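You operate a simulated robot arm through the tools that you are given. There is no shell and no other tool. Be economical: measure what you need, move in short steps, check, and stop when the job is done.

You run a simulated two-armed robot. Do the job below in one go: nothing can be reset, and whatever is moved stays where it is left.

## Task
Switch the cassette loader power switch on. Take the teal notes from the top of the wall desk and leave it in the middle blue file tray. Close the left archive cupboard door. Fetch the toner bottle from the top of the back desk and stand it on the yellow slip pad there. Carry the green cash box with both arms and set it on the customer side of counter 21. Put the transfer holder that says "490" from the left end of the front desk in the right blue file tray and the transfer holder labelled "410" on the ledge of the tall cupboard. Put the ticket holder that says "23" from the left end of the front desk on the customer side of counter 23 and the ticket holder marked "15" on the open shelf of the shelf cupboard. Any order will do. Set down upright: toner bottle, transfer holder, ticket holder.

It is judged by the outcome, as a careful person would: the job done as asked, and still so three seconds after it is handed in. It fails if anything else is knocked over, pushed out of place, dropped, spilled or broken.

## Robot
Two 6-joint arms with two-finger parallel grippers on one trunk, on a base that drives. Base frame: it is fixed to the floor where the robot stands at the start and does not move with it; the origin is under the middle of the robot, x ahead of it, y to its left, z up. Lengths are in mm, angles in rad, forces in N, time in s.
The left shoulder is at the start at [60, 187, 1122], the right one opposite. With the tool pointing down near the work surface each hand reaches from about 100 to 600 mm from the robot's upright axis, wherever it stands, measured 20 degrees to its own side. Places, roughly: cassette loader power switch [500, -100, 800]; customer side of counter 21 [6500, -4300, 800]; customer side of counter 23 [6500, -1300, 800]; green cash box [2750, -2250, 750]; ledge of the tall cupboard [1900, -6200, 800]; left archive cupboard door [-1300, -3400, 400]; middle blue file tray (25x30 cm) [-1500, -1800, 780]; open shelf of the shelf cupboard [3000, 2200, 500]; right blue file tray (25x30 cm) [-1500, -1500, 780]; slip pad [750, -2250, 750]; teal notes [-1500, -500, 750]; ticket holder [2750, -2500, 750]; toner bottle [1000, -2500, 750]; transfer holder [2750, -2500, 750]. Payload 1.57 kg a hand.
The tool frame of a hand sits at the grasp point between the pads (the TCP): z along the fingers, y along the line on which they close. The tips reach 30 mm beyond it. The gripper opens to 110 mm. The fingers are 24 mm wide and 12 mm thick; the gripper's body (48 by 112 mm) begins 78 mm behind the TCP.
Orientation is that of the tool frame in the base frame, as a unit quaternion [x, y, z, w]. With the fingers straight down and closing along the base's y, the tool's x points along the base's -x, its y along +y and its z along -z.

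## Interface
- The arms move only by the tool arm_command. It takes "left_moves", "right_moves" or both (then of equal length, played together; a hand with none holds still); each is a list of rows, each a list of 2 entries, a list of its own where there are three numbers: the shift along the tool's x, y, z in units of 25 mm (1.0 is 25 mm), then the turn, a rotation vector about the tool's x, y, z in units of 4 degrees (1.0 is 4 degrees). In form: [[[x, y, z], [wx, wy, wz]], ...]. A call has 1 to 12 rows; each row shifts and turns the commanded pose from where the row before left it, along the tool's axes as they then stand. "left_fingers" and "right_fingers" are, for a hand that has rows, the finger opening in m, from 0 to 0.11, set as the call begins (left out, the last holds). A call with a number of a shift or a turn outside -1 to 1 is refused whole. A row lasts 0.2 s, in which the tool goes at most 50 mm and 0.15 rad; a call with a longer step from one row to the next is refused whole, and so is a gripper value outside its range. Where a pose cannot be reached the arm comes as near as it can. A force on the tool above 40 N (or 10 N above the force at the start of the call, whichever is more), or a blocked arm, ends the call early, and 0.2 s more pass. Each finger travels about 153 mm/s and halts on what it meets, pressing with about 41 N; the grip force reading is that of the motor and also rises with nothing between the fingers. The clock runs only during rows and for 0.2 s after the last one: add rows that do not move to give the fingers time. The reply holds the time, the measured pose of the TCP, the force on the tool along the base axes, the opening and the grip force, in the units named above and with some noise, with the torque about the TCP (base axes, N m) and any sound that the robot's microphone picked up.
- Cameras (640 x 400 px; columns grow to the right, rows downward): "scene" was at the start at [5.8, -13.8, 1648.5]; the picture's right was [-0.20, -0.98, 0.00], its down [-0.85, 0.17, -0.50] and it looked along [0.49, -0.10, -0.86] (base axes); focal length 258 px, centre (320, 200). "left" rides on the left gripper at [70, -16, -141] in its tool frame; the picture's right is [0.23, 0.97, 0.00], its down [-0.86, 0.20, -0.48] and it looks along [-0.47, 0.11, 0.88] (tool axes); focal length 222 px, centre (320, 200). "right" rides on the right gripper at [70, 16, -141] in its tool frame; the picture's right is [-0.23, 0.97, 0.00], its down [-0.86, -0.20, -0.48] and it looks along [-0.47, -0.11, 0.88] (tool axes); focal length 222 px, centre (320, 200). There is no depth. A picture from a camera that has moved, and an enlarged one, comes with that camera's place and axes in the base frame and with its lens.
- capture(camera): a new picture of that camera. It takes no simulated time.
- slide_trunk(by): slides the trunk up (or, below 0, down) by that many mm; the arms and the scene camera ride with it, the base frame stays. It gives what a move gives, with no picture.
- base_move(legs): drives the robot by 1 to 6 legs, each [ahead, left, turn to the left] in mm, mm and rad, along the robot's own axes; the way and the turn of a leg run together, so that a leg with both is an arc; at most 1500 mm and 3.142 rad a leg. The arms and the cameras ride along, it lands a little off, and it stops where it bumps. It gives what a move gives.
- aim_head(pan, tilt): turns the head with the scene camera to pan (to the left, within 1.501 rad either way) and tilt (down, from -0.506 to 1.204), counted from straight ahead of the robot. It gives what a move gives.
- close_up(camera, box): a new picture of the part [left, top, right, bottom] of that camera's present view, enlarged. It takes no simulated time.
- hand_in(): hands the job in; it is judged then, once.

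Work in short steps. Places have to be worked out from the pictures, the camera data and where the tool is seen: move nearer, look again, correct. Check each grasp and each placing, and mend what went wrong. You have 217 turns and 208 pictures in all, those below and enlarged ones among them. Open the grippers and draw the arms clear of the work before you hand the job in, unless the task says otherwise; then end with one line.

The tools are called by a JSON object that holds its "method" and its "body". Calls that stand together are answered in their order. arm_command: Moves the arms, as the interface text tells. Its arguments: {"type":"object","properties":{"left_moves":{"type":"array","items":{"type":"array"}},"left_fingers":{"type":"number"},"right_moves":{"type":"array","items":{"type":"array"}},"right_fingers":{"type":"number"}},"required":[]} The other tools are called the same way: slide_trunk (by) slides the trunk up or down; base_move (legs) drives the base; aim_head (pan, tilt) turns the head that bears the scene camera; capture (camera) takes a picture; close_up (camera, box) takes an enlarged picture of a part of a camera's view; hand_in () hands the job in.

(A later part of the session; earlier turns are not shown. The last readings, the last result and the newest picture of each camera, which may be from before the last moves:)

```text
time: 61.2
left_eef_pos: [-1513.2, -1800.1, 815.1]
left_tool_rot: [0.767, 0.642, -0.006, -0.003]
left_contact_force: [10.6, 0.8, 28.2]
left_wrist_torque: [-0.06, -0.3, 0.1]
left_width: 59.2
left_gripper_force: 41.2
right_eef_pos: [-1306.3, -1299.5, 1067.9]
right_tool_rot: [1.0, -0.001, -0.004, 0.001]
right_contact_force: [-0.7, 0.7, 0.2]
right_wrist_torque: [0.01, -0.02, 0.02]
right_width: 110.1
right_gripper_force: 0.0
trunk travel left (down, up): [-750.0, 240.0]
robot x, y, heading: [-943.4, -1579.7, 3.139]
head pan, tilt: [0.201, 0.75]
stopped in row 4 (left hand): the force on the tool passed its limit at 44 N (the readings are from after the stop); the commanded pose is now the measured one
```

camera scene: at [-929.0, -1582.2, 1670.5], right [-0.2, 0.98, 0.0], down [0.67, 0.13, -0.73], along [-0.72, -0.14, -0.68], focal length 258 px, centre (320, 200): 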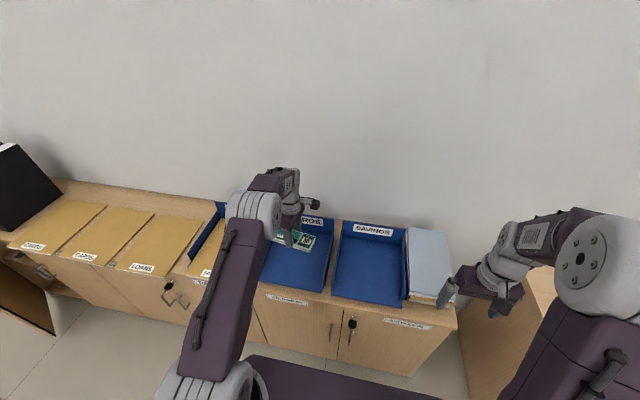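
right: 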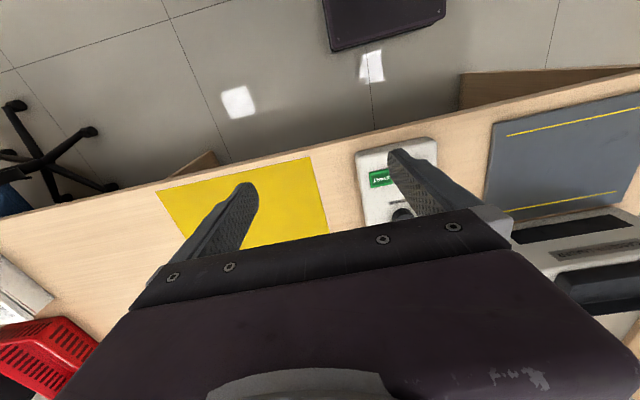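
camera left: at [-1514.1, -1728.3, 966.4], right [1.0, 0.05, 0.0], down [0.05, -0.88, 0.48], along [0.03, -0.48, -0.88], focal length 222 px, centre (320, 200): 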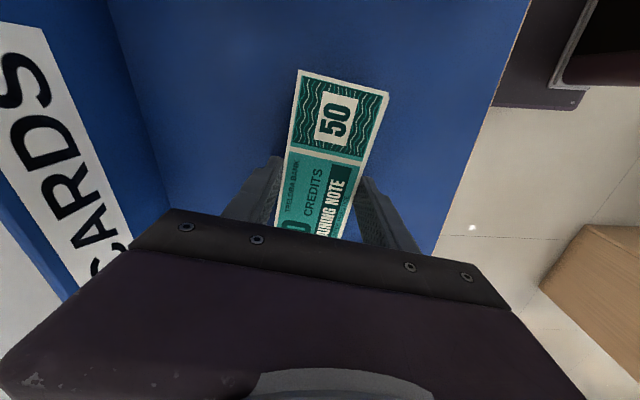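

Contact at z 815 (tray floor). I release and lift.

{"method": "arm_command", "body": {"left_moves": [[[0, 0, -0.1], [0, 0, 0]], [[0, 0, 0], [0, 0, 0]], [[0, 0, 0], [0, 0, 0]]], "left_fingers": 0.09}}

{"method": "arm_command", "body": {"left_moves": [[[0, 0, -0.5], [0, 0, 0]], [[0, 0, -1], [0, 0, 0]], [[0, 0, -1], [0, 0, 0]], [[0, 0, -1], [0, 0, 0]], [[0, 0, -1], [0, 0, 0]], [[0, 0, -1], [0, 0, 0]], [[0, 0, -1], [0, 0, 0]], [[0, 0, -1], [0, 0, 0]]]}}

{"method": "capture", "body": {"camera": "left"}}

```text
time: 62.0
left_eef_pos: [-1515.3, -1800.5, 811.7]
left_tool_rot: [0.767, 0.642, -0.003, -0.003]
left_contact_force: [-0.7, 0.2, 0.0]
left_wrist_torque: [0.03, -0.04, 0.02]
left_width: 89.8
left_gripper_force: 0.2
right_eef_pos: [-1309.7, -1300.4, 1066.2]
right_tool_rot: [1.0, -0.001, -0.003, 0.0]
right_contact_force: [-0.1, -0.2, 0.0]
right_wrist_torque: [-0.02, -0.01, -0.01]
right_width: 110.2
right_gripper_force: 0.1
trunk travel left (down, up): [-750.0, 240.0]
robot x, y, heading: [-941.0, -1578.9, 3.139]
head pan, tilt: [0.201, 0.75]
```

```text
time: 63.8
left_eef_pos: [-1511.9, -1800.6, 998.4]
left_tool_rot: [0.767, 0.642, -0.003, -0.003]
left_contact_force: [0.3, 0.3, 0.2]
left_wrist_torque: [-0.01, 0.02, 0.01]
left_width: 90.2
left_gripper_force: 0.0
right_eef_pos: [-1309.6, -1301.1, 1066.9]
right_tool_rot: [1.0, 0.0, -0.004, 0.001]
right_contact_force: [-0.4, 0.1, 0.1]
right_wrist_torque: [0.0, 0.0, -0.02]
right_width: 109.8
right_gripper_force: 0.1
trunk travel left (down, up): [-750.0, 240.0]
robot x, y, heading: [-950.8, -1580.1, 3.14]
head pan, tilt: [0.201, 0.75]
```

```text
179 pictures are left
camera left: at [-1514.7, -1728.5, 1140.7], right [1.0, 0.05, -0.01], down [0.05, -0.88, 0.48], along [0.02, -0.48, -0.88], focal length 222 px, centre (320, 200)
```

left: 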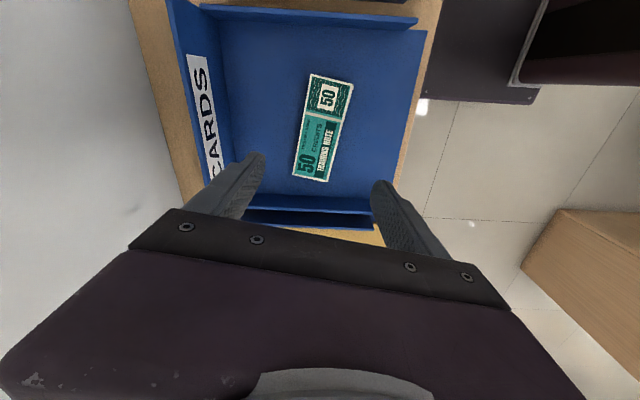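

Notes are in the middle tray. Next the archive cupboard door: I back off, drive left along the wall and look.

{"method": "base_move", "body": {"legs": [[-250, 0, 0], [0, 1000, 0]]}}

{"method": "aim_head", "body": {"pan": 0.75, "tilt": 0.7}}

{"method": "capture", "body": {"camera": "scene"}}

```text
time: 70.4
left_eef_pos: [-1259.7, -2808.1, 998.2]
left_tool_rot: [0.761, 0.648, -0.004, -0.003]
left_contact_force: [0.4, 0.4, -0.4]
left_wrist_torque: [0.01, 0.0, -0.01]
left_width: 90.0
left_gripper_force: 0.1
right_eef_pos: [-1065.0, -2305.7, 1066.7]
right_tool_rot: [1.0, 0.007, -0.003, 0.0]
right_contact_force: [-0.2, 0.1, 0.1]
right_wrist_torque: [0.04, -0.01, 0.05]
right_width: 110.2
right_gripper_force: 0.0
trunk travel left (down, up): [-750.0, 240.0]
robot x, y, heading: [-698.3, -2581.5, -3.127]
head pan, tilt: [0.201, 0.75]
```

```text
time: 71.4
left_eef_pos: [-1259.9, -2808.6, 999.3]
left_tool_rot: [0.761, 0.649, -0.005, -0.003]
left_contact_force: [0.1, 0.3, 0.3]
left_wrist_torque: [0.0, 0.01, 0.02]
left_width: 89.9
left_gripper_force: 0.1
right_eef_pos: [-1063.4, -2306.0, 1066.5]
right_tool_rot: [1.0, 0.007, -0.002, 0.001]
right_contact_force: [-0.3, 0.5, 0.1]
right_wrist_torque: [0.03, 0.01, 0.02]
right_width: 110.0
right_gripper_force: 0.0
trunk travel left (down, up): [-750.0, 240.0]
robot x, y, heading: [-693.8, -2580.1, -3.127]
head pan, tilt: [0.75, 0.7]
```

```text
178 pictures are left
camera scene: at [-696.7, -2637.3, 1674.8], right [-0.69, 0.72, 0.0], down [0.47, 0.45, -0.76], along [-0.55, -0.53, -0.64], focal length 258 px, centre (320, 200)
```

scene: 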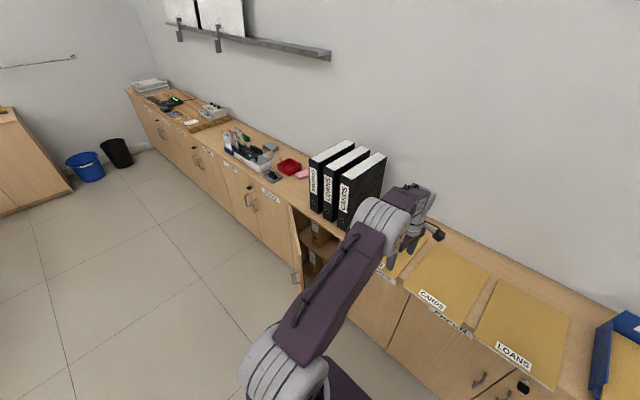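

The opening is behind my arm. I draw the left hand in, turn it back and move to a better view.

{"method": "arm_command", "body": {"left_moves": [[[0, 0.8, 0], [0, 0, 1]], [[0, 0.8, 0], [0, 0, 1]], [[0, 0.8, 0], [0, 0, 1]], [[0, 0.8, 0], [0, 0, 1]], [[0.2, 0.8, 0], [0, 0, 1]], [[0.3, 0.7, 0], [0, 0, 1]], [[0.4, 0.7, 0], [0, 0, 1]], [[0.5, 0.5, 0], [0, 0, 1]], [[0.5, 0.5, 0], [0, 0, 1]], [[0.6, 0.3, 0], [0, 0, 1]], [[0.5, 0.2, 0], [0, 0, 1]], [[0.5, 0, 0], [0, 0, 1]]]}}

{"method": "arm_command", "body": {"left_moves": [[[0, 0, 0], [0, 0, 1]], [[0, 0, 0], [0, 0, 1]], [[0, 0, 0], [0, 0, 1]], [[0, 0, 0], [0, 0, 1]], [[0, 0, 0], [0, 0, 1]], [[0, 0, 0], [0, 0, 1]], [[0, 0, 0], [0, 0, 1]], [[0, 0, 0], [0, 0, 1]]], "left_fingers": 0}}

{"method": "base_move", "body": {"legs": [[-50, 700, 0]]}}

{"method": "aim_head", "body": {"pan": 0.0, "tilt": 0.9}}

{"method": "capture", "body": {"camera": "scene"}}

```text
time: 74.0
left_eef_pos: [-1051.0, -2816.0, 996.8]
left_tool_rot: [0.96, 0.281, -0.004, -0.002]
left_contact_force: [0.3, 0.0, -0.2]
left_wrist_torque: [0.01, 0.01, -0.02]
left_width: 90.1
left_gripper_force: 0.1
right_eef_pos: [-1064.1, -2306.8, 1066.7]
right_tool_rot: [1.0, 0.007, -0.004, 0.0]
right_contact_force: [0.8, 0.6, 0.3]
right_wrist_torque: [0.03, -0.02, 0.04]
right_width: 109.8
right_gripper_force: 0.1
trunk travel left (down, up): [-750.0, 240.0]
robot x, y, heading: [-696.4, -2576.8, -3.124]
head pan, tilt: [0.75, 0.7]
```

```text
time: 75.8
left_eef_pos: [-1049.4, -2817.2, 996.1]
left_tool_rot: [1.0, 0.007, -0.005, 0.001]
left_contact_force: [0.6, 0.9, -0.8]
left_wrist_torque: [0.0, 0.03, -0.02]
left_width: 0.0
left_gripper_force: 20.8
right_eef_pos: [-1063.5, -2307.8, 1067.2]
right_tool_rot: [1.0, 0.007, -0.003, 0.0]
right_contact_force: [-0.1, -0.5, -0.7]
right_wrist_torque: [-0.02, 0.01, 0.01]
right_width: 110.1
right_gripper_force: 0.0
trunk travel left (down, up): [-750.0, 240.0]
robot x, y, heading: [-693.7, -2578.7, -3.127]
head pan, tilt: [0.75, 0.7]
```

```text
time: 79.7
left_eef_pos: [-983.6, -3532.9, 996.9]
left_tool_rot: [1.0, 0.012, -0.005, 0.0]
left_contact_force: [-0.9, 0.2, -0.5]
left_wrist_torque: [-0.01, 0.01, -0.01]
left_width: 0.0
left_gripper_force: 21.9
right_eef_pos: [-1004.2, -3024.3, 1066.5]
right_tool_rot: [1.0, 0.012, -0.002, 0.001]
right_contact_force: [-0.4, -0.6, 0.7]
right_wrist_torque: [0.0, 0.01, -0.01]
right_width: 109.9
right_gripper_force: 0.2
trunk travel left (down, up): [-750.0, 240.0]
robot x, y, heading: [-627.7, -3294.7, -3.12]
head pan, tilt: [0.75, 0.7]
```

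```text
time: 80.8
left_eef_pos: [-983.8, -3534.3, 997.0]
left_tool_rot: [1.0, 0.012, -0.005, 0.001]
left_contact_force: [-0.5, -0.3, -0.3]
left_wrist_torque: [0.03, 0.02, -0.03]
left_width: 0.2
left_gripper_force: 21.5
right_eef_pos: [-1003.8, -3024.4, 1067.2]
right_tool_rot: [1.0, 0.012, -0.003, 0.001]
right_contact_force: [0.1, 0.5, -0.6]
right_wrist_torque: [-0.01, 0.01, 0.04]
right_width: 109.9
right_gripper_force: 0.1
trunk travel left (down, up): [-750.0, 240.0]
robot x, y, heading: [-630.7, -3292.5, -3.117]
head pan, tilt: [0.0, 0.901]
```

```text
177 pictures are left
camera scene: at [-647.5, -3293.9, 1658.7], right [-0.02, 1.0, 0.0], down [0.78, 0.02, -0.62], along [-0.62, -0.02, -0.78], focal length 258 px, centre (320, 200)
```

scene: 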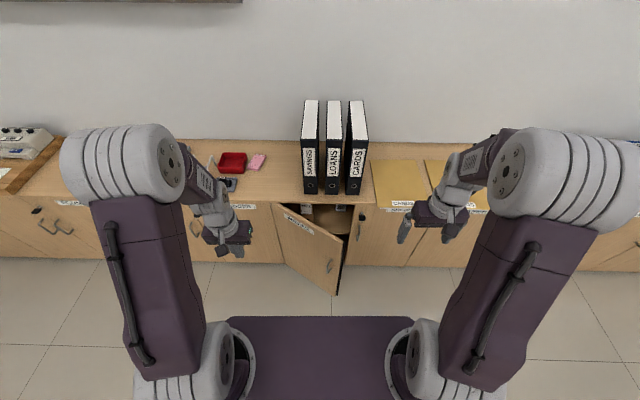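

The door hinges on its left at about [-1351, -3521] and is open ~28°, free edge near [-1188, -3209]. I move right so the left hand is in front of the free edge, tip the closed fingers forward and lower the trunk.

{"method": "base_move", "body": {"legs": [[0, -270, -0.024]]}}

{"method": "arm_command", "body": {"left_moves": [[[0, 0, 0], [0, -1, 0]], [[0, 0, 0], [0, -1, 0]], [[0, 0, 0], [0, -1, 0]], [[0, 0, 0], [0, -1, 0]], [[0, 0, 0], [0, -1, 0]], [[0, 0, 0], [0, -1, 0]], [[0, 0, 0], [0, -1, 0]], [[0, 0, 0], [0, -1, 0]], [[0, 0, 0], [0, -1, 0]], [[0, 0, 0], [0, -1, 0]], [[0, 0, 0], [0, -1, 0]], [[0, 0, 0], [0, -1, 0]]]}}

{"method": "slide_trunk", "body": {"by": -380}}

{"method": "capture", "body": {"camera": "scene"}}

```text
time: 82.7
left_eef_pos: [-992.0, -3258.0, 995.5]
left_tool_rot: [1.0, 0.001, -0.005, 0.0]
left_contact_force: [0.6, 0.3, 0.2]
left_wrist_torque: [0.0, -0.01, 0.02]
left_width: 0.1
left_gripper_force: 21.2
right_eef_pos: [-999.4, -2746.9, 1066.8]
right_tool_rot: [1.0, 0.0, -0.003, 0.0]
right_contact_force: [0.1, 0.7, -0.1]
right_wrist_torque: [0.0, -0.02, 0.04]
right_width: 109.8
right_gripper_force: 0.1
trunk travel left (down, up): [-750.0, 240.0]
robot x, y, heading: [-635.1, -3028.4, 3.143]
head pan, tilt: [0.0, 0.901]
```

```text
time: 85.3
left_eef_pos: [-1066.6, -3286.1, 987.5]
left_tool_rot: [0.926, -0.004, -0.378, 0.021]
left_contact_force: [0.2, 0.4, -0.1]
left_wrist_torque: [0.0, 0.0, 0.0]
left_width: 0.0
left_gripper_force: 21.7
left hand out of reach, approached as far as the arm can: row 3, 4, 5, 7, 8, 9, 10, 11, 12
right_eef_pos: [-1000.9, -2746.9, 1066.5]
right_tool_rot: [1.0, 0.001, -0.002, 0.0]
right_contact_force: [0.3, 0.1, 0.6]
right_wrist_torque: [-0.01, 0.02, 0.0]
right_width: 110.2
right_gripper_force: 0.1
trunk travel left (down, up): [-750.0, 240.0]
robot x, y, heading: [-633.1, -3023.6, 3.142]
head pan, tilt: [0.0, 0.901]
```

```text
time: 89.0
left_eef_pos: [-1067.3, -3284.4, 605.1]
left_tool_rot: [0.926, -0.004, -0.378, 0.021]
left_contact_force: [0.5, -0.7, 0.1]
left_wrist_torque: [0.04, 0.0, 0.03]
left_width: 0.0
left_gripper_force: 21.6
right_eef_pos: [-999.4, -2746.7, 686.1]
right_tool_rot: [1.0, 0.0, -0.002, 0.0]
right_contact_force: [-0.9, -0.2, 0.1]
right_wrist_torque: [0.03, 0.0, 0.01]
right_width: 110.1
right_gripper_force: 0.1
trunk travel left (down, up): [-370.0, 620.0]
robot x, y, heading: [-633.5, -3025.2, 3.14]
head pan, tilt: [0.0, 0.901]
```

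```text
176 pictures are left
camera scene: at [-650.5, -3024.9, 1278.7], right [0.0, 1.0, 0.0], down [0.78, 0.0, -0.62], along [-0.62, 0.0, -0.78], focal length 258 px, centre (320, 200)
```

scene: 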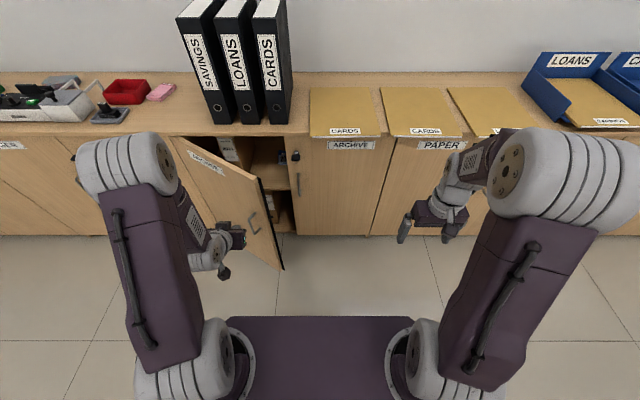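

The hand is tilted 44° at z 605, above the door handle. I drive to just short of the door, then push with the arm.

{"method": "base_move", "body": {"legs": [[105, 0, 0]]}}

{"method": "arm_command", "body": {"left_moves": [[[-0.714, 0, 0.7], [0, 0, 0]], [[-0.714, 0, 0.7], [0, 0, 0]], [[-0.714, 0, 0.7], [0, 0, 0]], [[-0.714, 0, 0.7], [0, 0, 0]], [[0, 0, 0], [0, 0, 0]]]}}

{"method": "capture", "body": {"camera": "scene"}}

```text
time: 90.1
left_eef_pos: [-1173.6, -3285.3, 605.6]
left_tool_rot: [0.926, -0.003, -0.377, 0.022]
left_contact_force: [-0.4, 0.7, 0.0]
left_wrist_torque: [-0.04, -0.05, 0.02]
left_width: 0.2
left_gripper_force: 21.0
right_eef_pos: [-1106.8, -2746.8, 686.4]
right_tool_rot: [1.0, 0.0, -0.003, 0.0]
right_contact_force: [-0.1, -0.3, -0.4]
right_wrist_torque: [0.0, 0.01, 0.02]
right_width: 110.0
right_gripper_force: 0.1
trunk travel left (down, up): [-370.0, 620.0]
robot x, y, heading: [-742.5, -3023.0, 3.141]
head pan, tilt: [0.0, 0.901]
```

```text
time: 91.3
left_eef_pos: [-1273.0, -3285.4, 605.7]
left_tool_rot: [0.926, -0.003, -0.378, 0.022]
left_contact_force: [-0.2, -0.3, 0.0]
left_wrist_torque: [0.03, 0.01, -0.03]
left_width: 0.0
left_gripper_force: 21.7
right_eef_pos: [-1106.0, -2746.1, 686.6]
right_tool_rot: [1.0, 0.0, -0.003, -0.001]
right_contact_force: [0.7, -1.2, 0.1]
right_wrist_torque: [0.02, -0.02, 0.03]
right_width: 110.0
right_gripper_force: 0.0
trunk travel left (down, up): [-370.0, 620.0]
robot x, y, heading: [-739.5, -3024.1, 3.141]
head pan, tilt: [0.0, 0.901]
```

```text
175 pictures are left
camera scene: at [-756.4, -3024.8, 1278.6], right [0.0, 1.0, 0.0], down [0.78, 0.0, -0.62], along [-0.62, 0.0, -0.78], focal length 258 px, centre (320, 200)
```

scene: 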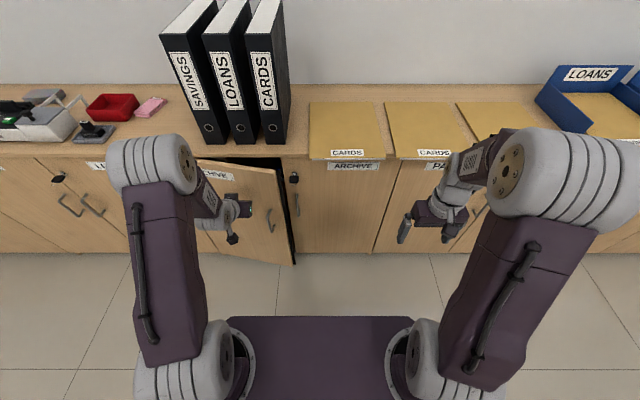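

The door is swinging shut with low force. I keep pushing.

{"method": "arm_command", "body": {"left_moves": [[[-0.714, 0, 0.7], [0, 0, 0]], [[-0.5, 0, 0.49], [0, 0, 0]], [[-0.3, 0, 0.29], [0, 0, 0]], [[-0.2, 0, 0.2], [0, 0, 0]], [[-0.2, 0, 0.2], [0, 0, 0]], [[-0.2, 0, 0.2], [0, 0, 0]], [[-0.2, 0, 0.2], [0, 0, 0]], [[-0.2, 0, 0.2], [0, 0, 0]]]}}

{"method": "capture", "body": {"camera": "scene"}}

```text
time: 92.9
left_eef_pos: [-1342.8, -3286.4, 604.3]
left_tool_rot: [0.928, -0.002, -0.371, 0.022]
left_contact_force: [27.5, 3.0, 20.8]
left_wrist_torque: [0.07, 0.31, -0.19]
left_width: 0.0
left_gripper_force: 21.2
right_eef_pos: [-1103.5, -2746.5, 688.1]
right_tool_rot: [1.0, -0.001, -0.005, 0.001]
right_contact_force: [-0.5, 0.9, 0.5]
right_wrist_torque: [0.0, 0.0, -0.01]
right_width: 110.0
right_gripper_force: 0.0
trunk travel left (down, up): [-370.0, 620.0]
robot x, y, heading: [-741.2, -3023.2, -3.139]
head pan, tilt: [0.0, 0.901]
stopped in row 7 (left hand): the force on the tool passed its limit at 46 N (the readings are from after the stop); the commanded pose is now the measured one
```

```text
174 pictures are left
camera scene: at [-751.3, -3023.3, 1279.0], right [0.0, 1.0, 0.0], down [0.78, 0.0, -0.62], along [-0.62, 0.0, -0.78], focal length 258 px, centre (320, 200)
```

scene: 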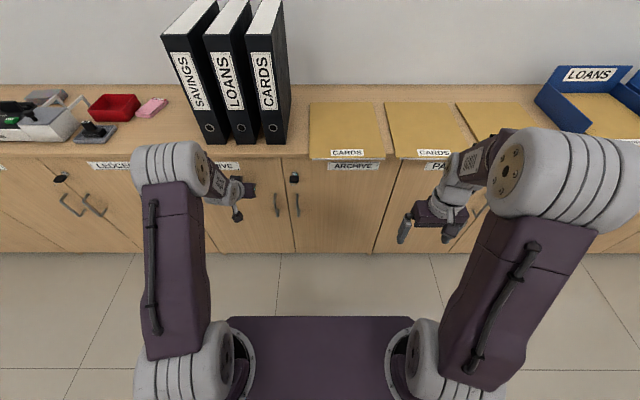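

Force rose against the closed door. I draw the hand back, back the base off and look at the door.

{"method": "arm_command", "body": {"left_moves": [[[0.714, 0, -0.7], [0, 0, 0]], [[0.714, 0, -0.7], [0, 0, 0]], [[0.714, 0, -0.7], [0, 0, 0]], [[0.714, 0, -0.7], [0, 0, 0]], [[0.714, 0, -0.7], [0, 0, 0]], [[0.714, 0, -0.7], [0, 0, 0]]]}}

{"method": "base_move", "body": {"legs": [[-250, 0, 0]]}}

{"method": "capture", "body": {"camera": "scene"}}

{"method": "slide_trunk", "body": {"by": 380}}

```text
time: 94.3
left_eef_pos: [-1196.0, -3285.9, 606.1]
left_tool_rot: [0.928, -0.003, -0.371, 0.022]
left_contact_force: [0.6, -0.5, -0.4]
left_wrist_torque: [0.01, -0.02, 0.03]
left_width: 0.0
left_gripper_force: 21.2
right_eef_pos: [-1105.8, -2746.5, 687.2]
right_tool_rot: [1.0, 0.001, -0.003, 0.0]
right_contact_force: [0.4, 0.7, -0.5]
right_wrist_torque: [-0.01, -0.01, 0.0]
right_width: 110.2
right_gripper_force: 0.0
trunk travel left (down, up): [-370.0, 620.0]
robot x, y, heading: [-745.8, -3024.5, -3.135]
head pan, tilt: [0.0, 0.901]
```

```text
time: 96.1
left_eef_pos: [-944.7, -3285.9, 605.6]
left_tool_rot: [0.928, -0.003, -0.371, 0.022]
left_contact_force: [0.1, -0.9, 0.6]
left_wrist_torque: [0.01, -0.01, 0.01]
left_width: 0.0
left_gripper_force: 21.3
right_eef_pos: [-854.6, -2745.6, 687.1]
right_tool_rot: [1.0, 0.002, -0.003, 0.001]
right_contact_force: [-0.1, -0.5, 0.3]
right_wrist_torque: [0.01, 0.03, -0.02]
right_width: 110.2
right_gripper_force: 0.1
trunk travel left (down, up): [-370.0, 620.0]
robot x, y, heading: [-488.3, -3026.9, -3.137]
head pan, tilt: [0.0, 0.901]
```

```text
173 pictures are left
camera scene: at [-503.4, -3024.5, 1278.7], right [0.0, 1.0, 0.0], down [0.78, 0.0, -0.62], along [-0.62, 0.0, -0.78], focal length 258 px, centre (320, 200)
```

scene: 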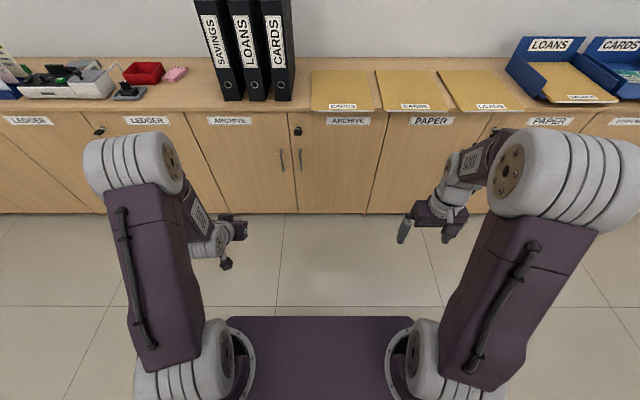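

```text
time: 99.8
left_eef_pos: [-945.3, -3285.3, 985.3]
left_tool_rot: [0.928, -0.003, -0.371, 0.022]
left_contact_force: [-0.5, -0.7, 0.7]
left_wrist_torque: [0.01, 0.02, -0.01]
left_width: 0.2
left_gripper_force: 21.2
right_eef_pos: [-853.0, -2746.4, 1066.9]
right_tool_rot: [1.0, 0.001, -0.003, 0.0]
right_contact_force: [1.2, 0.0, 0.0]
right_wrist_torque: [-0.01, 0.03, 0.03]
right_width: 109.9
right_gripper_force: 0.1
trunk travel left (down, up): [-750.0, 240.0]
robot x, y, heading: [-488.6, -3022.2, -3.143]
head pan, tilt: [0.0, 0.901]
```

The archive door is closed flush. I straighten the left hand and turn round to look at the back desk.

{"method": "arm_command", "body": {"left_moves": [[[0, 0, 0], [0, 1, 0]], [[0, 0, 0], [0, 1, 0]], [[0, 0, 0], [0, 1, 0]], [[0, 0, 0], [0, 1, 0]], [[0, 0, 0], [0, 1, 0]], [[0, 0, 0], [0, 1, 0]], [[0, 0, 0], [0, 1, 0]], [[0, 0, 0], [0, 1, 0]], [[0, 0, 0], [0, 1, 0]], [[0, 0, 0], [0, 1, 0]], [[0, 0, 0], [0, 0.9, 0]]]}}

{"method": "base_move", "body": {"legs": [[0, 0, 3.14]]}}

{"method": "aim_head", "body": {"pan": 0.2, "tilt": 0.55}}

{"method": "capture", "body": {"camera": "scene"}}

```text
time: 102.2
left_eef_pos: [-945.0, -3292.9, 985.9]
left_tool_rot: [0.999, 0.009, -0.023, 0.032]
left_contact_force: [-1.1, 0.5, 0.4]
left_wrist_torque: [0.02, -0.03, -0.02]
left_width: 0.2
left_gripper_force: 21.0
left hand out of reach, approached as far as the arm can: row 6
right_eef_pos: [-853.9, -2747.6, 1066.1]
right_tool_rot: [1.0, 0.0, -0.003, 0.0]
right_contact_force: [-0.5, -0.3, -0.2]
right_wrist_torque: [0.01, -0.02, -0.02]
right_width: 110.0
right_gripper_force: 0.1
trunk travel left (down, up): [-750.0, 240.0]
robot x, y, heading: [-484.5, -3023.2, -3.143]
head pan, tilt: [0.0, 0.901]
```

```text
time: 109.9
left_eef_pos: [-25.9, -2766.9, 984.6]
left_tool_rot: [0.004, 0.999, 0.033, 0.024]
left_contact_force: [-0.5, 0.9, 0.8]
left_wrist_torque: [-0.01, 0.0, 0.0]
left_width: 0.1
left_gripper_force: 21.0
right_eef_pos: [-131.2, -3309.7, 1067.1]
right_tool_rot: [0.011, 1.0, 0.0, 0.002]
right_contact_force: [-0.2, 0.6, 0.2]
right_wrist_torque: [-0.03, -0.01, 0.01]
right_width: 109.9
right_gripper_force: 0.1
trunk travel left (down, up): [-750.0, 240.0]
robot x, y, heading: [-489.0, -3022.8, -0.025]
head pan, tilt: [0.0, 0.901]
```

```text
time: 110.7
left_eef_pos: [-25.4, -2767.4, 985.7]
left_tool_rot: [0.003, 0.999, 0.032, 0.025]
left_contact_force: [0.0, 0.2, 0.3]
left_wrist_torque: [0.01, 0.0, 0.0]
left_width: 0.0
left_gripper_force: 20.4
right_eef_pos: [-130.7, -3310.1, 1066.6]
right_tool_rot: [0.012, 1.0, 0.0, 0.003]
right_contact_force: [-0.2, -0.2, 0.1]
right_wrist_torque: [-0.02, -0.05, -0.03]
right_width: 110.0
right_gripper_force: 0.1
trunk travel left (down, up): [-750.0, 240.0]
robot x, y, heading: [-490.2, -3022.9, -0.032]
head pan, tilt: [0.201, 0.55]
```

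```text
172 pictures are left
camera scene: at [-460.3, -3007.4, 1687.9], right [0.18, -0.98, 0.0], down [-0.52, -0.09, -0.85], along [0.84, 0.15, -0.52], focal length 258 px, centre (320, 200)
```

scene: 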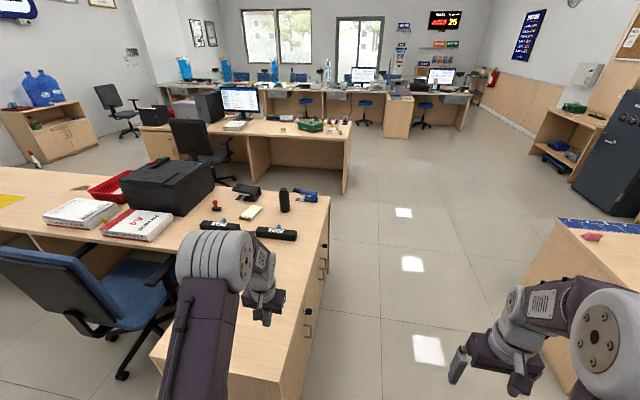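

The toner bottle stands near [880-950, -2530] and the yellow pad near [810, -2310]; the desk's south edge is y ≈ -2815, its east edge x ≈ 1108. I go round to the east side and face the desk from there.

{"method": "base_move", "body": {"legs": [[0, -370, 0.03], [1450, 0, 0], [500, 0, 0], [0, 0, 3.14], [0, -800, 0]]}}

{"method": "aim_head", "body": {"pan": 0.0, "tilt": 0.8}}

{"method": "capture", "body": {"camera": "scene"}}

```text
time: 133.8
left_eef_pos: [1022.0, -2873.2, 985.9]
left_tool_rot: [0.999, 0.0, -0.025, 0.033]
left_contact_force: [-0.2, -0.5, -0.1]
left_wrist_torque: [0.01, 0.01, 0.0]
left_width: 0.0
left_gripper_force: 21.0
right_eef_pos: [1123.2, -2328.9, 1066.9]
right_tool_rot: [1.0, -0.007, -0.003, 0.001]
right_contact_force: [0.0, 0.2, 0.1]
right_wrist_torque: [0.0, -0.03, 0.01]
right_width: 109.9
right_gripper_force: 0.1
trunk travel left (down, up): [-750.0, 240.0]
robot x, y, heading: [1484.7, -2613.1, 3.125]
head pan, tilt: [0.201, 0.55]
```

```text
time: 134.6
left_eef_pos: [1022.3, -2872.9, 984.7]
left_tool_rot: [0.999, -0.001, -0.025, 0.033]
left_contact_force: [0.8, 0.0, -0.5]
left_wrist_torque: [0.01, -0.03, 0.01]
left_width: 0.0
left_gripper_force: 21.4
right_eef_pos: [1123.6, -2329.0, 1066.4]
right_tool_rot: [1.0, -0.008, -0.003, 0.002]
right_contact_force: [0.3, 0.1, -0.7]
right_wrist_torque: [-0.01, 0.04, -0.05]
right_width: 110.1
right_gripper_force: 0.0
trunk travel left (down, up): [-750.0, 240.0]
robot x, y, heading: [1484.0, -2612.0, 3.124]
head pan, tilt: [0.0, 0.799]
```

```text
171 pictures are left
camera scene: at [1462.0, -2613.0, 1666.6], right [0.02, 1.0, 0.0], down [0.72, -0.01, -0.7], along [-0.7, 0.01, -0.72], focal length 258 px, centre (320, 200)
```

scene: 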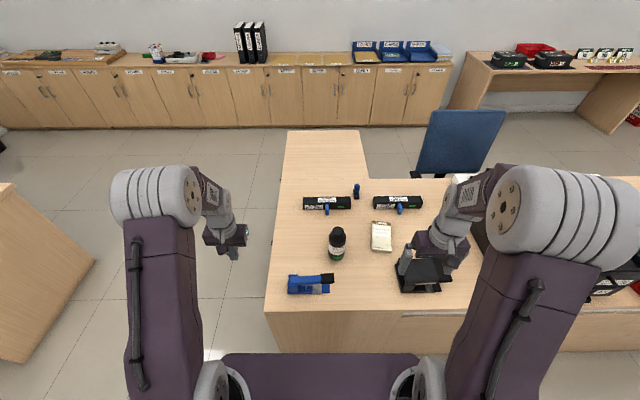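

{"method": "close_up", "body": {"camera": "scene", "box": [270, 170, 450, 300]}}

```text
3.08 times, centred on (360, 235) of scene
camera zoom: at [1462.0, -2613.0, 1666.6], right [0.02, 1.0, 0.0], down [0.72, -0.01, -0.7], along [-0.7, 0.01, -0.72], focal length 792 px, centre (197, 92)
```

zoom: 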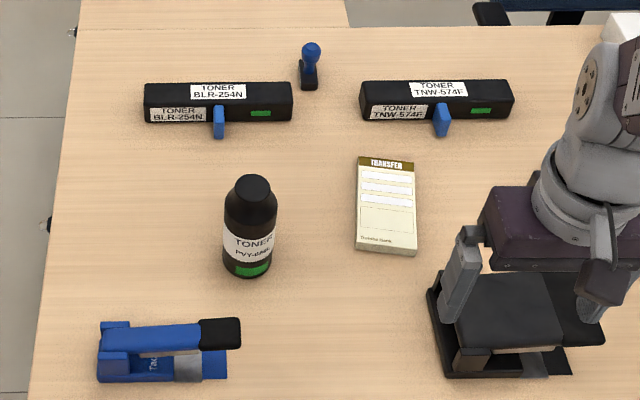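

The bottle base is at about [889, -2538] (Ø ~66, top z ~915); the slip pad centre is [805, -2339], about 80 x 157 mm. I position the base for the right arm.

{"method": "base_move", "body": {"legs": [[120, 90, 0.017]]}}

{"method": "capture", "body": {"camera": "scene"}}

{"method": "capture", "body": {"camera": "right"}}

```text
time: 136.0
left_eef_pos: [911.0, -2969.5, 987.0]
left_tool_rot: [0.999, 0.009, -0.025, 0.033]
left_contact_force: [-0.2, 0.5, -0.1]
left_wrist_torque: [-0.04, 0.0, -0.01]
left_width: 0.0
left_gripper_force: 21.3
right_eef_pos: [1000.7, -2422.7, 1066.3]
right_tool_rot: [1.0, 0.0, -0.003, 0.001]
right_contact_force: [-0.7, 0.4, 0.1]
right_wrist_torque: [-0.01, -0.02, -0.03]
right_width: 110.1
right_gripper_force: 0.1
trunk travel left (down, up): [-750.0, 240.0]
robot x, y, heading: [1363.5, -2698.0, -3.138]
head pan, tilt: [0.0, 0.799]
```

```text
169 pictures are left
camera scene: at [1346.6, -2700.1, 1666.6], right [0.0, 1.0, 0.0], down [0.72, 0.0, -0.7], along [-0.7, 0.0, -0.72], focal length 258 px, centre (320, 200)
```

scene: 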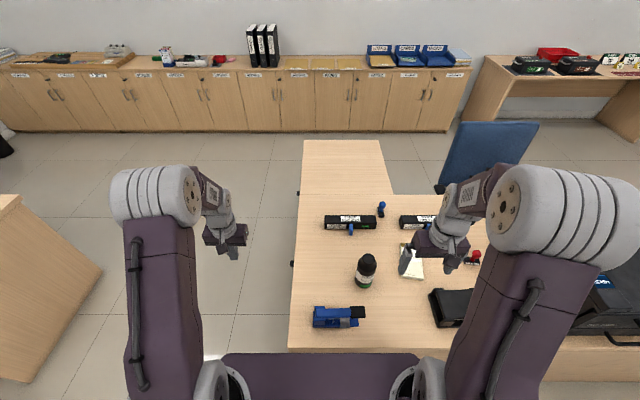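

```text
168 pictures are left
camera right: at [1073.1, -2439.2, 1207.9], right [-0.23, -0.97, 0.0], down [-0.85, 0.2, 0.48], along [-0.47, 0.11, -0.88], focal length 222 px, centre (320, 200)
```

right: 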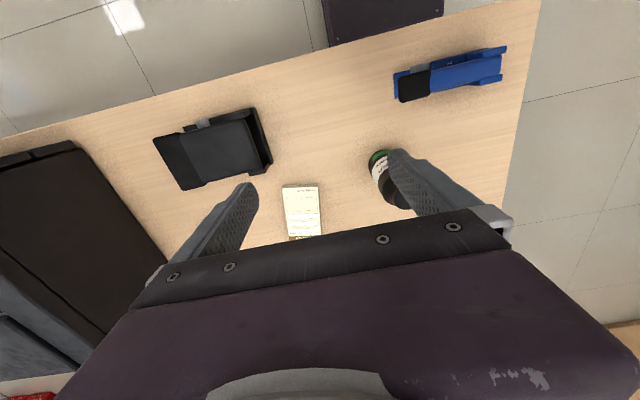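

Scene view confirms the bottle at [891, -2536]. I bring the right hand above it.

{"method": "arm_command", "body": {"right_moves": [[[-0.88, 0.91, 0.6], [0, 0, 0]], [[-0.88, 0.91, 0.6], [0, 0, 0]], [[-0.88, 0.91, 0.6], [0, 0, 0]], [[-0.88, 0.91, 0.6], [0, 0, 0]], [[-0.88, 0.91, 0.6], [0, 0, 0]], [[0, 0, 0], [0, 0, 0]]]}}

{"method": "capture", "body": {"camera": "right"}}

{"method": "close_up", "body": {"camera": "scene", "box": [280, 180, 480, 320]}}

```text
time: 137.4
left_eef_pos: [908.5, -2969.9, 985.8]
left_tool_rot: [0.999, 0.008, -0.024, 0.033]
left_contact_force: [0.0, 0.0, 0.5]
left_wrist_torque: [0.02, 0.04, -0.03]
left_width: 0.2
left_gripper_force: 21.2
right_eef_pos: [891.8, -2538.2, 991.2]
right_tool_rot: [1.0, 0.001, -0.003, 0.001]
right_contact_force: [0.0, 0.3, 0.5]
right_wrist_torque: [-0.02, -0.01, 0.02]
right_width: 109.8
right_gripper_force: 0.1
trunk travel left (down, up): [-750.0, 240.0]
robot x, y, heading: [1365.4, -2702.4, -3.138]
head pan, tilt: [0.0, 0.799]
```

```text
167 pictures are left
camera right: at [962.2, -2553.5, 1132.3], right [-0.23, -0.97, 0.0], down [-0.85, 0.2, 0.48], along [-0.47, 0.11, -0.88], focal length 222 px, centre (320, 200)
```

right: 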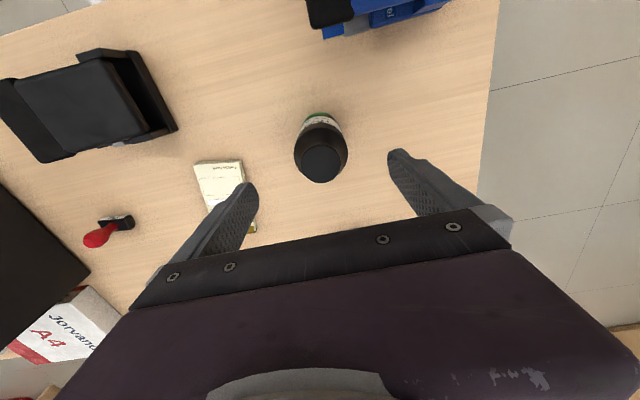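

```text
2.86 times, centred on (380, 250) of scene
camera zoom: at [1344.9, -2701.5, 1666.6], right [0.0, 1.0, 0.0], down [0.72, 0.0, -0.7], along [-0.7, 0.0, -0.72], focal length 736 px, centre (149, 57)
```

zoom: 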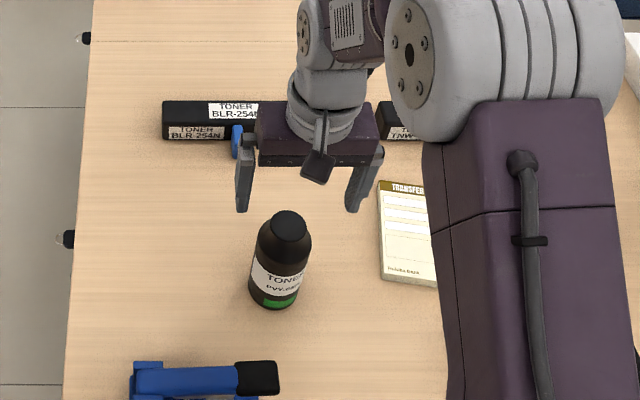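

The bottle top is centred at [887, -2539], right under the fingers. I descend and grip.

{"method": "arm_command", "body": {"right_moves": [[[-0.12, 0, 1], [0, 0, 0]], [[0, 0, 1], [0, 0, 0]], [[0, 0, 1], [0, 0, 0]], [[0, 0, 1], [0, 0, 0]], [[0, 0, 1], [0, 0, 0]], [[0, 0, 0.7], [0, 0, 0]], [[0, 0, 0], [0, 0, 0]]]}}

{"method": "capture", "body": {"camera": "right"}}

```text
time: 139.0
left_eef_pos: [908.8, -2969.2, 984.5]
left_tool_rot: [0.999, 0.009, -0.024, 0.033]
left_contact_force: [0.4, 0.2, -0.5]
left_wrist_torque: [0.04, -0.06, 0.02]
left_width: 0.0
left_gripper_force: 21.4
right_eef_pos: [884.5, -2538.3, 851.5]
right_tool_rot: [1.0, 0.001, -0.002, 0.0]
right_contact_force: [-0.6, -0.3, 0.2]
right_wrist_torque: [0.04, 0.03, 0.0]
right_width: 109.7
right_gripper_force: 0.1
trunk travel left (down, up): [-750.0, 240.0]
robot x, y, heading: [1364.3, -2700.3, -3.141]
head pan, tilt: [0.0, 0.799]
```

```text
165 pictures are left
camera right: at [957.5, -2554.5, 991.7], right [-0.23, -0.97, 0.0], down [-0.85, 0.2, 0.48], along [-0.47, 0.11, -0.88], focal length 222 px, centre (320, 200)
```

right: 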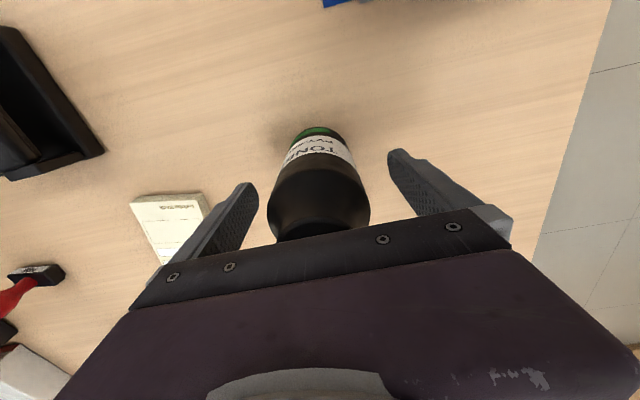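

The fingers are either side; I close.

{"method": "arm_command", "body": {"right_moves": [[[0, 0, 0], [0, 0, 0]], [[0, 0, 0], [0, 0, 0]], [[0, 0, 0], [0, 0, 0]]], "right_fingers": 0.045}}

{"method": "arm_command", "body": {"right_moves": [[[0, 0, -0.5], [0, 0, 0]], [[0, 0, -1], [0, 0, 0]], [[0, 0, -1], [0, 0, 0]], [[0, 0, -0.5], [0, 0, 0]]]}}

{"method": "capture", "body": {"camera": "right"}}

```text
time: 139.8
left_eef_pos: [908.0, -2968.9, 985.8]
left_tool_rot: [0.999, 0.008, -0.024, 0.033]
left_contact_force: [0.1, -0.2, 0.9]
left_wrist_torque: [0.01, -0.02, -0.01]
left_width: 0.0
left_gripper_force: 21.6
right_eef_pos: [885.7, -2537.8, 851.1]
right_tool_rot: [1.0, 0.001, -0.003, 0.001]
right_contact_force: [0.6, 0.9, 0.3]
right_wrist_torque: [0.03, 0.02, -0.03]
right_width: 64.3
right_gripper_force: 40.8
trunk travel left (down, up): [-750.0, 240.0]
robot x, y, heading: [1365.4, -2700.3, -3.141]
head pan, tilt: [0.0, 0.799]
```

```text
time: 140.8
left_eef_pos: [909.3, -2968.8, 985.5]
left_tool_rot: [0.999, 0.009, -0.023, 0.034]
left_contact_force: [0.2, 0.0, 0.0]
left_wrist_torque: [0.01, -0.01, 0.0]
left_width: 0.1
left_gripper_force: 20.9
right_eef_pos: [888.5, -2536.1, 924.9]
right_tool_rot: [1.0, 0.0, -0.002, 0.0]
right_contact_force: [-0.2, 0.0, -2.2]
right_wrist_torque: [-0.01, 0.04, 0.01]
right_width: 64.2
right_gripper_force: 40.8
trunk travel left (down, up): [-750.0, 240.0]
robot x, y, heading: [1367.7, -2700.9, -3.136]
head pan, tilt: [0.0, 0.799]
```

```text
164 pictures are left
camera right: at [959.2, -2553.4, 1065.7], right [-0.23, -0.97, 0.0], down [-0.85, 0.2, 0.48], along [-0.47, 0.11, -0.88], focal length 222 px, centre (320, 200)
```

right: 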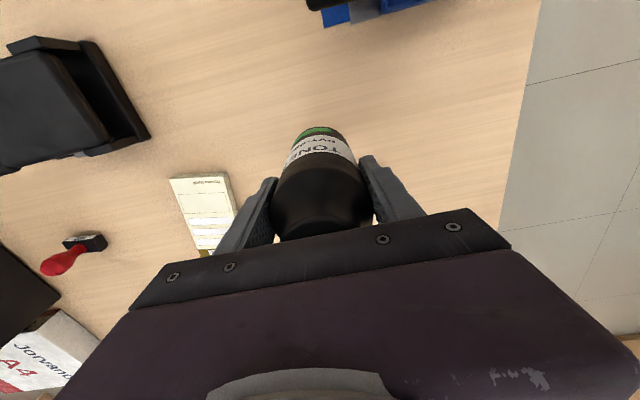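

Held. I pull forward over the desk by 85 mm and raise a bit, then strafe the base to the pad.

{"method": "arm_command", "body": {"right_moves": [[[-0.85, 0, -0.25], [0, 0, 0]], [[-0.85, 0, -0.25], [0, 0, 0]], [[-0.85, 0, -0.25], [0, 0, 0]], [[-0.85, 0, -0.25], [0, 0, 0]], [[0, 0, 0], [0, 0, 0]]]}}

{"method": "base_move", "body": {"legs": [[0, -196, 0]]}}

{"method": "capture", "body": {"camera": "right"}}

{"method": "close_up", "body": {"camera": "scene", "box": [280, 160, 480, 300]}}

```text
time: 142.0
left_eef_pos: [909.0, -2968.5, 984.8]
left_tool_rot: [0.999, 0.009, -0.024, 0.034]
left_contact_force: [0.5, -0.8, 0.3]
left_wrist_torque: [-0.02, 0.01, 0.01]
left_width: 0.1
left_gripper_force: 21.2
right_eef_pos: [803.3, -2537.8, 949.0]
right_tool_rot: [1.0, 0.001, -0.003, 0.001]
right_contact_force: [0.1, 0.1, -2.1]
right_wrist_torque: [-0.03, -0.01, 0.01]
right_width: 64.6
right_gripper_force: 41.3
trunk travel left (down, up): [-750.0, 240.0]
robot x, y, heading: [1368.1, -2703.1, -3.137]
head pan, tilt: [0.0, 0.799]
```

```text
time: 143.6
left_eef_pos: [908.6, -2774.5, 984.6]
left_tool_rot: [0.999, 0.011, -0.024, 0.032]
left_contact_force: [0.2, -0.2, -0.9]
left_wrist_torque: [0.01, 0.03, 0.0]
left_width: 0.1
left_gripper_force: 21.1
right_eef_pos: [801.2, -2343.6, 949.8]
right_tool_rot: [1.0, 0.004, -0.003, 0.0]
right_contact_force: [0.2, -0.9, -3.1]
right_wrist_torque: [0.0, -0.02, -0.03]
right_width: 64.6
right_gripper_force: 40.5
trunk travel left (down, up): [-750.0, 240.0]
robot x, y, heading: [1365.7, -2502.9, -3.138]
head pan, tilt: [0.0, 0.799]
```

```text
163 pictures are left
camera right: at [872.7, -2359.5, 1091.0], right [-0.22, -0.98, 0.0], down [-0.85, 0.19, 0.48], along [-0.47, 0.11, -0.88], focal length 222 px, centre (320, 200)
```

right: 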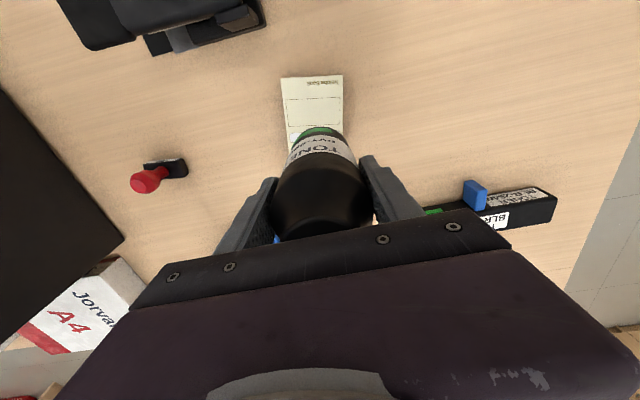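

```text
2.86 times, centred on (380, 230) of scene
camera zoom: at [1343.0, -2505.9, 1666.5], right [-0.01, 1.0, 0.0], down [0.72, 0.01, -0.7], along [-0.7, 0.0, -0.72], focal length 736 px, centre (149, 114)
```

zoom: 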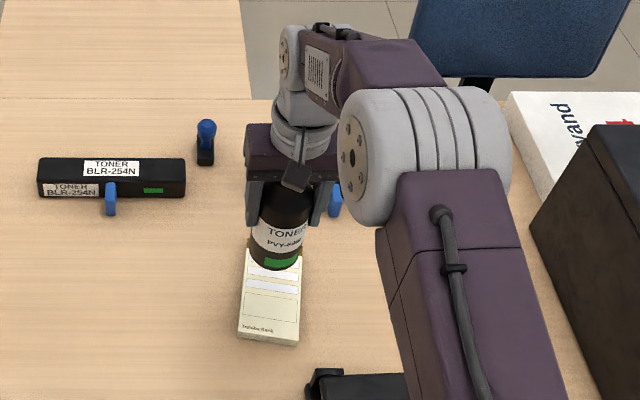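

The bottle is over the pad (pad centre ≈ [799, -2338]). Small correction, then down until contact.

{"method": "arm_command", "body": {"right_moves": [[[-0.05, -0.2, 1], [0, 0, 0]], [[0, 0, 1], [0, 0, 0]], [[0, 0, 0.8], [0, 0, 0]], [[0, 0, 0.15], [0, 0, 0]], [[0, 0, 0.15], [0, 0, 0]], [[0, 0, 0.1], [0, 0, 0]], [[0, 0, 0.1], [0, 0, 0]], [[0, 0, 0.1], [0, 0, 0]], [[0, 0, 0.1], [0, 0, 0]], [[0, 0, 0.1], [0, 0, 0]]]}}

```text
time: 145.8
left_eef_pos: [913.6, -2773.7, 987.6]
left_tool_rot: [0.999, 0.012, -0.025, 0.032]
left_contact_force: [0.3, -0.1, 0.6]
left_wrist_torque: [-0.02, 0.01, 0.0]
left_width: 0.0
left_gripper_force: 21.1
right_eef_pos: [799.8, -2337.3, 865.5]
right_tool_rot: [1.0, 0.003, -0.009, 0.001]
right_contact_force: [-2.9, 5.0, 39.0]
right_wrist_torque: [0.34, 0.4, -0.16]
right_width: 64.7
right_gripper_force: 41.5
trunk travel left (down, up): [-750.0, 240.0]
robot x, y, heading: [1367.4, -2501.8, -3.137]
head pan, tilt: [0.0, 0.799]
```

Contact on the pad. I relax slightly, open, and lift away.

{"method": "arm_command", "body": {"right_moves": [[[0, 0, -0.12], [0, 0, 0]], [[0, 0, 0], [0, 0, 0]]]}}

{"method": "arm_command", "body": {"right_moves": [[[0, 0, 0], [0, 0, 0]], [[0, 0, 0], [0, 0, 0]], [[0, 0, 0], [0, 0, 0]]], "right_fingers": 0.105}}

{"method": "arm_command", "body": {"right_moves": [[[0, 0, -1], [0, 0, 0]], [[0, 0, -1], [0, 0, 0]], [[0, 0, -1], [0, 0, 0]], [[0, 0, -1], [0, 0, 0]], [[0, 0, -1], [0, 0, 0]], [[0, 0, -1], [0, 0, 0]], [[0, 0, -1], [0, 0, 0]], [[0, 0, -1], [0, 0, 0]]]}}

{"method": "capture", "body": {"camera": "right"}}

{"method": "close_up", "body": {"camera": "scene", "box": [280, 160, 480, 300]}}

```text
time: 146.4
left_eef_pos: [910.1, -2774.7, 985.9]
left_tool_rot: [0.999, 0.011, -0.025, 0.032]
left_contact_force: [-0.2, -0.9, -0.8]
left_wrist_torque: [0.0, 0.01, -0.01]
left_width: 0.3
left_gripper_force: 21.3
right_eef_pos: [799.9, -2336.5, 865.7]
right_tool_rot: [1.0, 0.004, -0.005, 0.0]
right_contact_force: [-6.4, 3.5, 25.9]
right_wrist_torque: [0.35, 1.21, -0.09]
right_width: 64.6
right_gripper_force: 40.8
trunk travel left (down, up): [-750.0, 240.0]
robot x, y, heading: [1367.5, -2504.4, -3.135]
head pan, tilt: [0.0, 0.799]
```

```text
time: 147.2
left_eef_pos: [908.9, -2774.6, 985.4]
left_tool_rot: [0.999, 0.011, -0.025, 0.034]
left_contact_force: [-0.8, 0.6, -0.3]
left_wrist_torque: [0.01, -0.02, -0.01]
left_width: 0.0
left_gripper_force: 20.9
right_eef_pos: [799.8, -2335.9, 862.4]
right_tool_rot: [1.0, 0.003, -0.002, 0.001]
right_contact_force: [-0.2, 0.3, -1.0]
right_wrist_torque: [0.0, 0.0, 0.01]
right_width: 105.0
right_gripper_force: 0.1
trunk travel left (down, up): [-750.0, 240.0]
robot x, y, heading: [1364.4, -2505.1, -3.133]
head pan, tilt: [0.0, 0.799]
```

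```text
time: 149.0
left_eef_pos: [909.7, -2774.3, 984.1]
left_tool_rot: [0.999, 0.011, -0.025, 0.033]
left_contact_force: [-0.5, 0.7, 1.1]
left_wrist_torque: [-0.01, -0.03, -0.02]
left_width: 0.1
left_gripper_force: 21.3
right_eef_pos: [801.0, -2336.6, 1064.1]
right_tool_rot: [1.0, 0.003, -0.003, 0.001]
right_contact_force: [0.8, -0.2, -0.5]
right_wrist_torque: [-0.01, 0.03, 0.01]
right_width: 105.1
right_gripper_force: 0.2
trunk travel left (down, up): [-750.0, 240.0]
robot x, y, heading: [1365.1, -2500.5, -3.136]
head pan, tilt: [0.0, 0.799]
```

```text
161 pictures are left
camera right: at [872.4, -2353.3, 1205.2], right [-0.22, -0.98, 0.0], down [-0.85, 0.19, 0.48], along [-0.47, 0.11, -0.88], focal length 222 px, centre (320, 200)
```

right: 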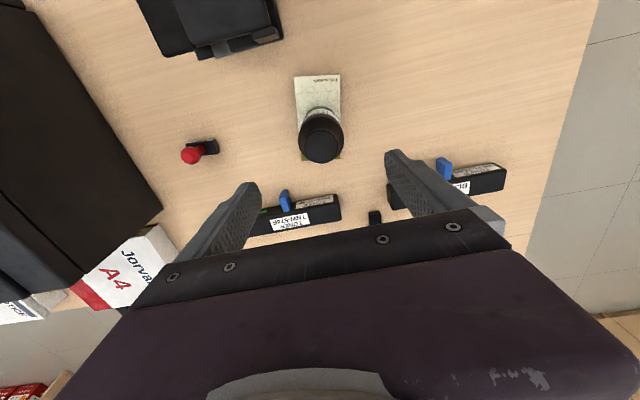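

```text
2.86 times, centred on (380, 230) of scene
camera zoom: at [1344.2, -2504.4, 1666.5], right [-0.01, 1.0, 0.0], down [0.72, 0.0, -0.7], along [-0.7, 0.0, -0.72], focal length 736 px, centre (149, 114)
```

zoom: 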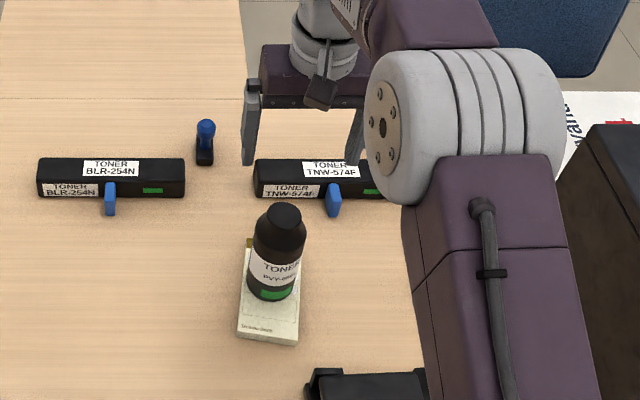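

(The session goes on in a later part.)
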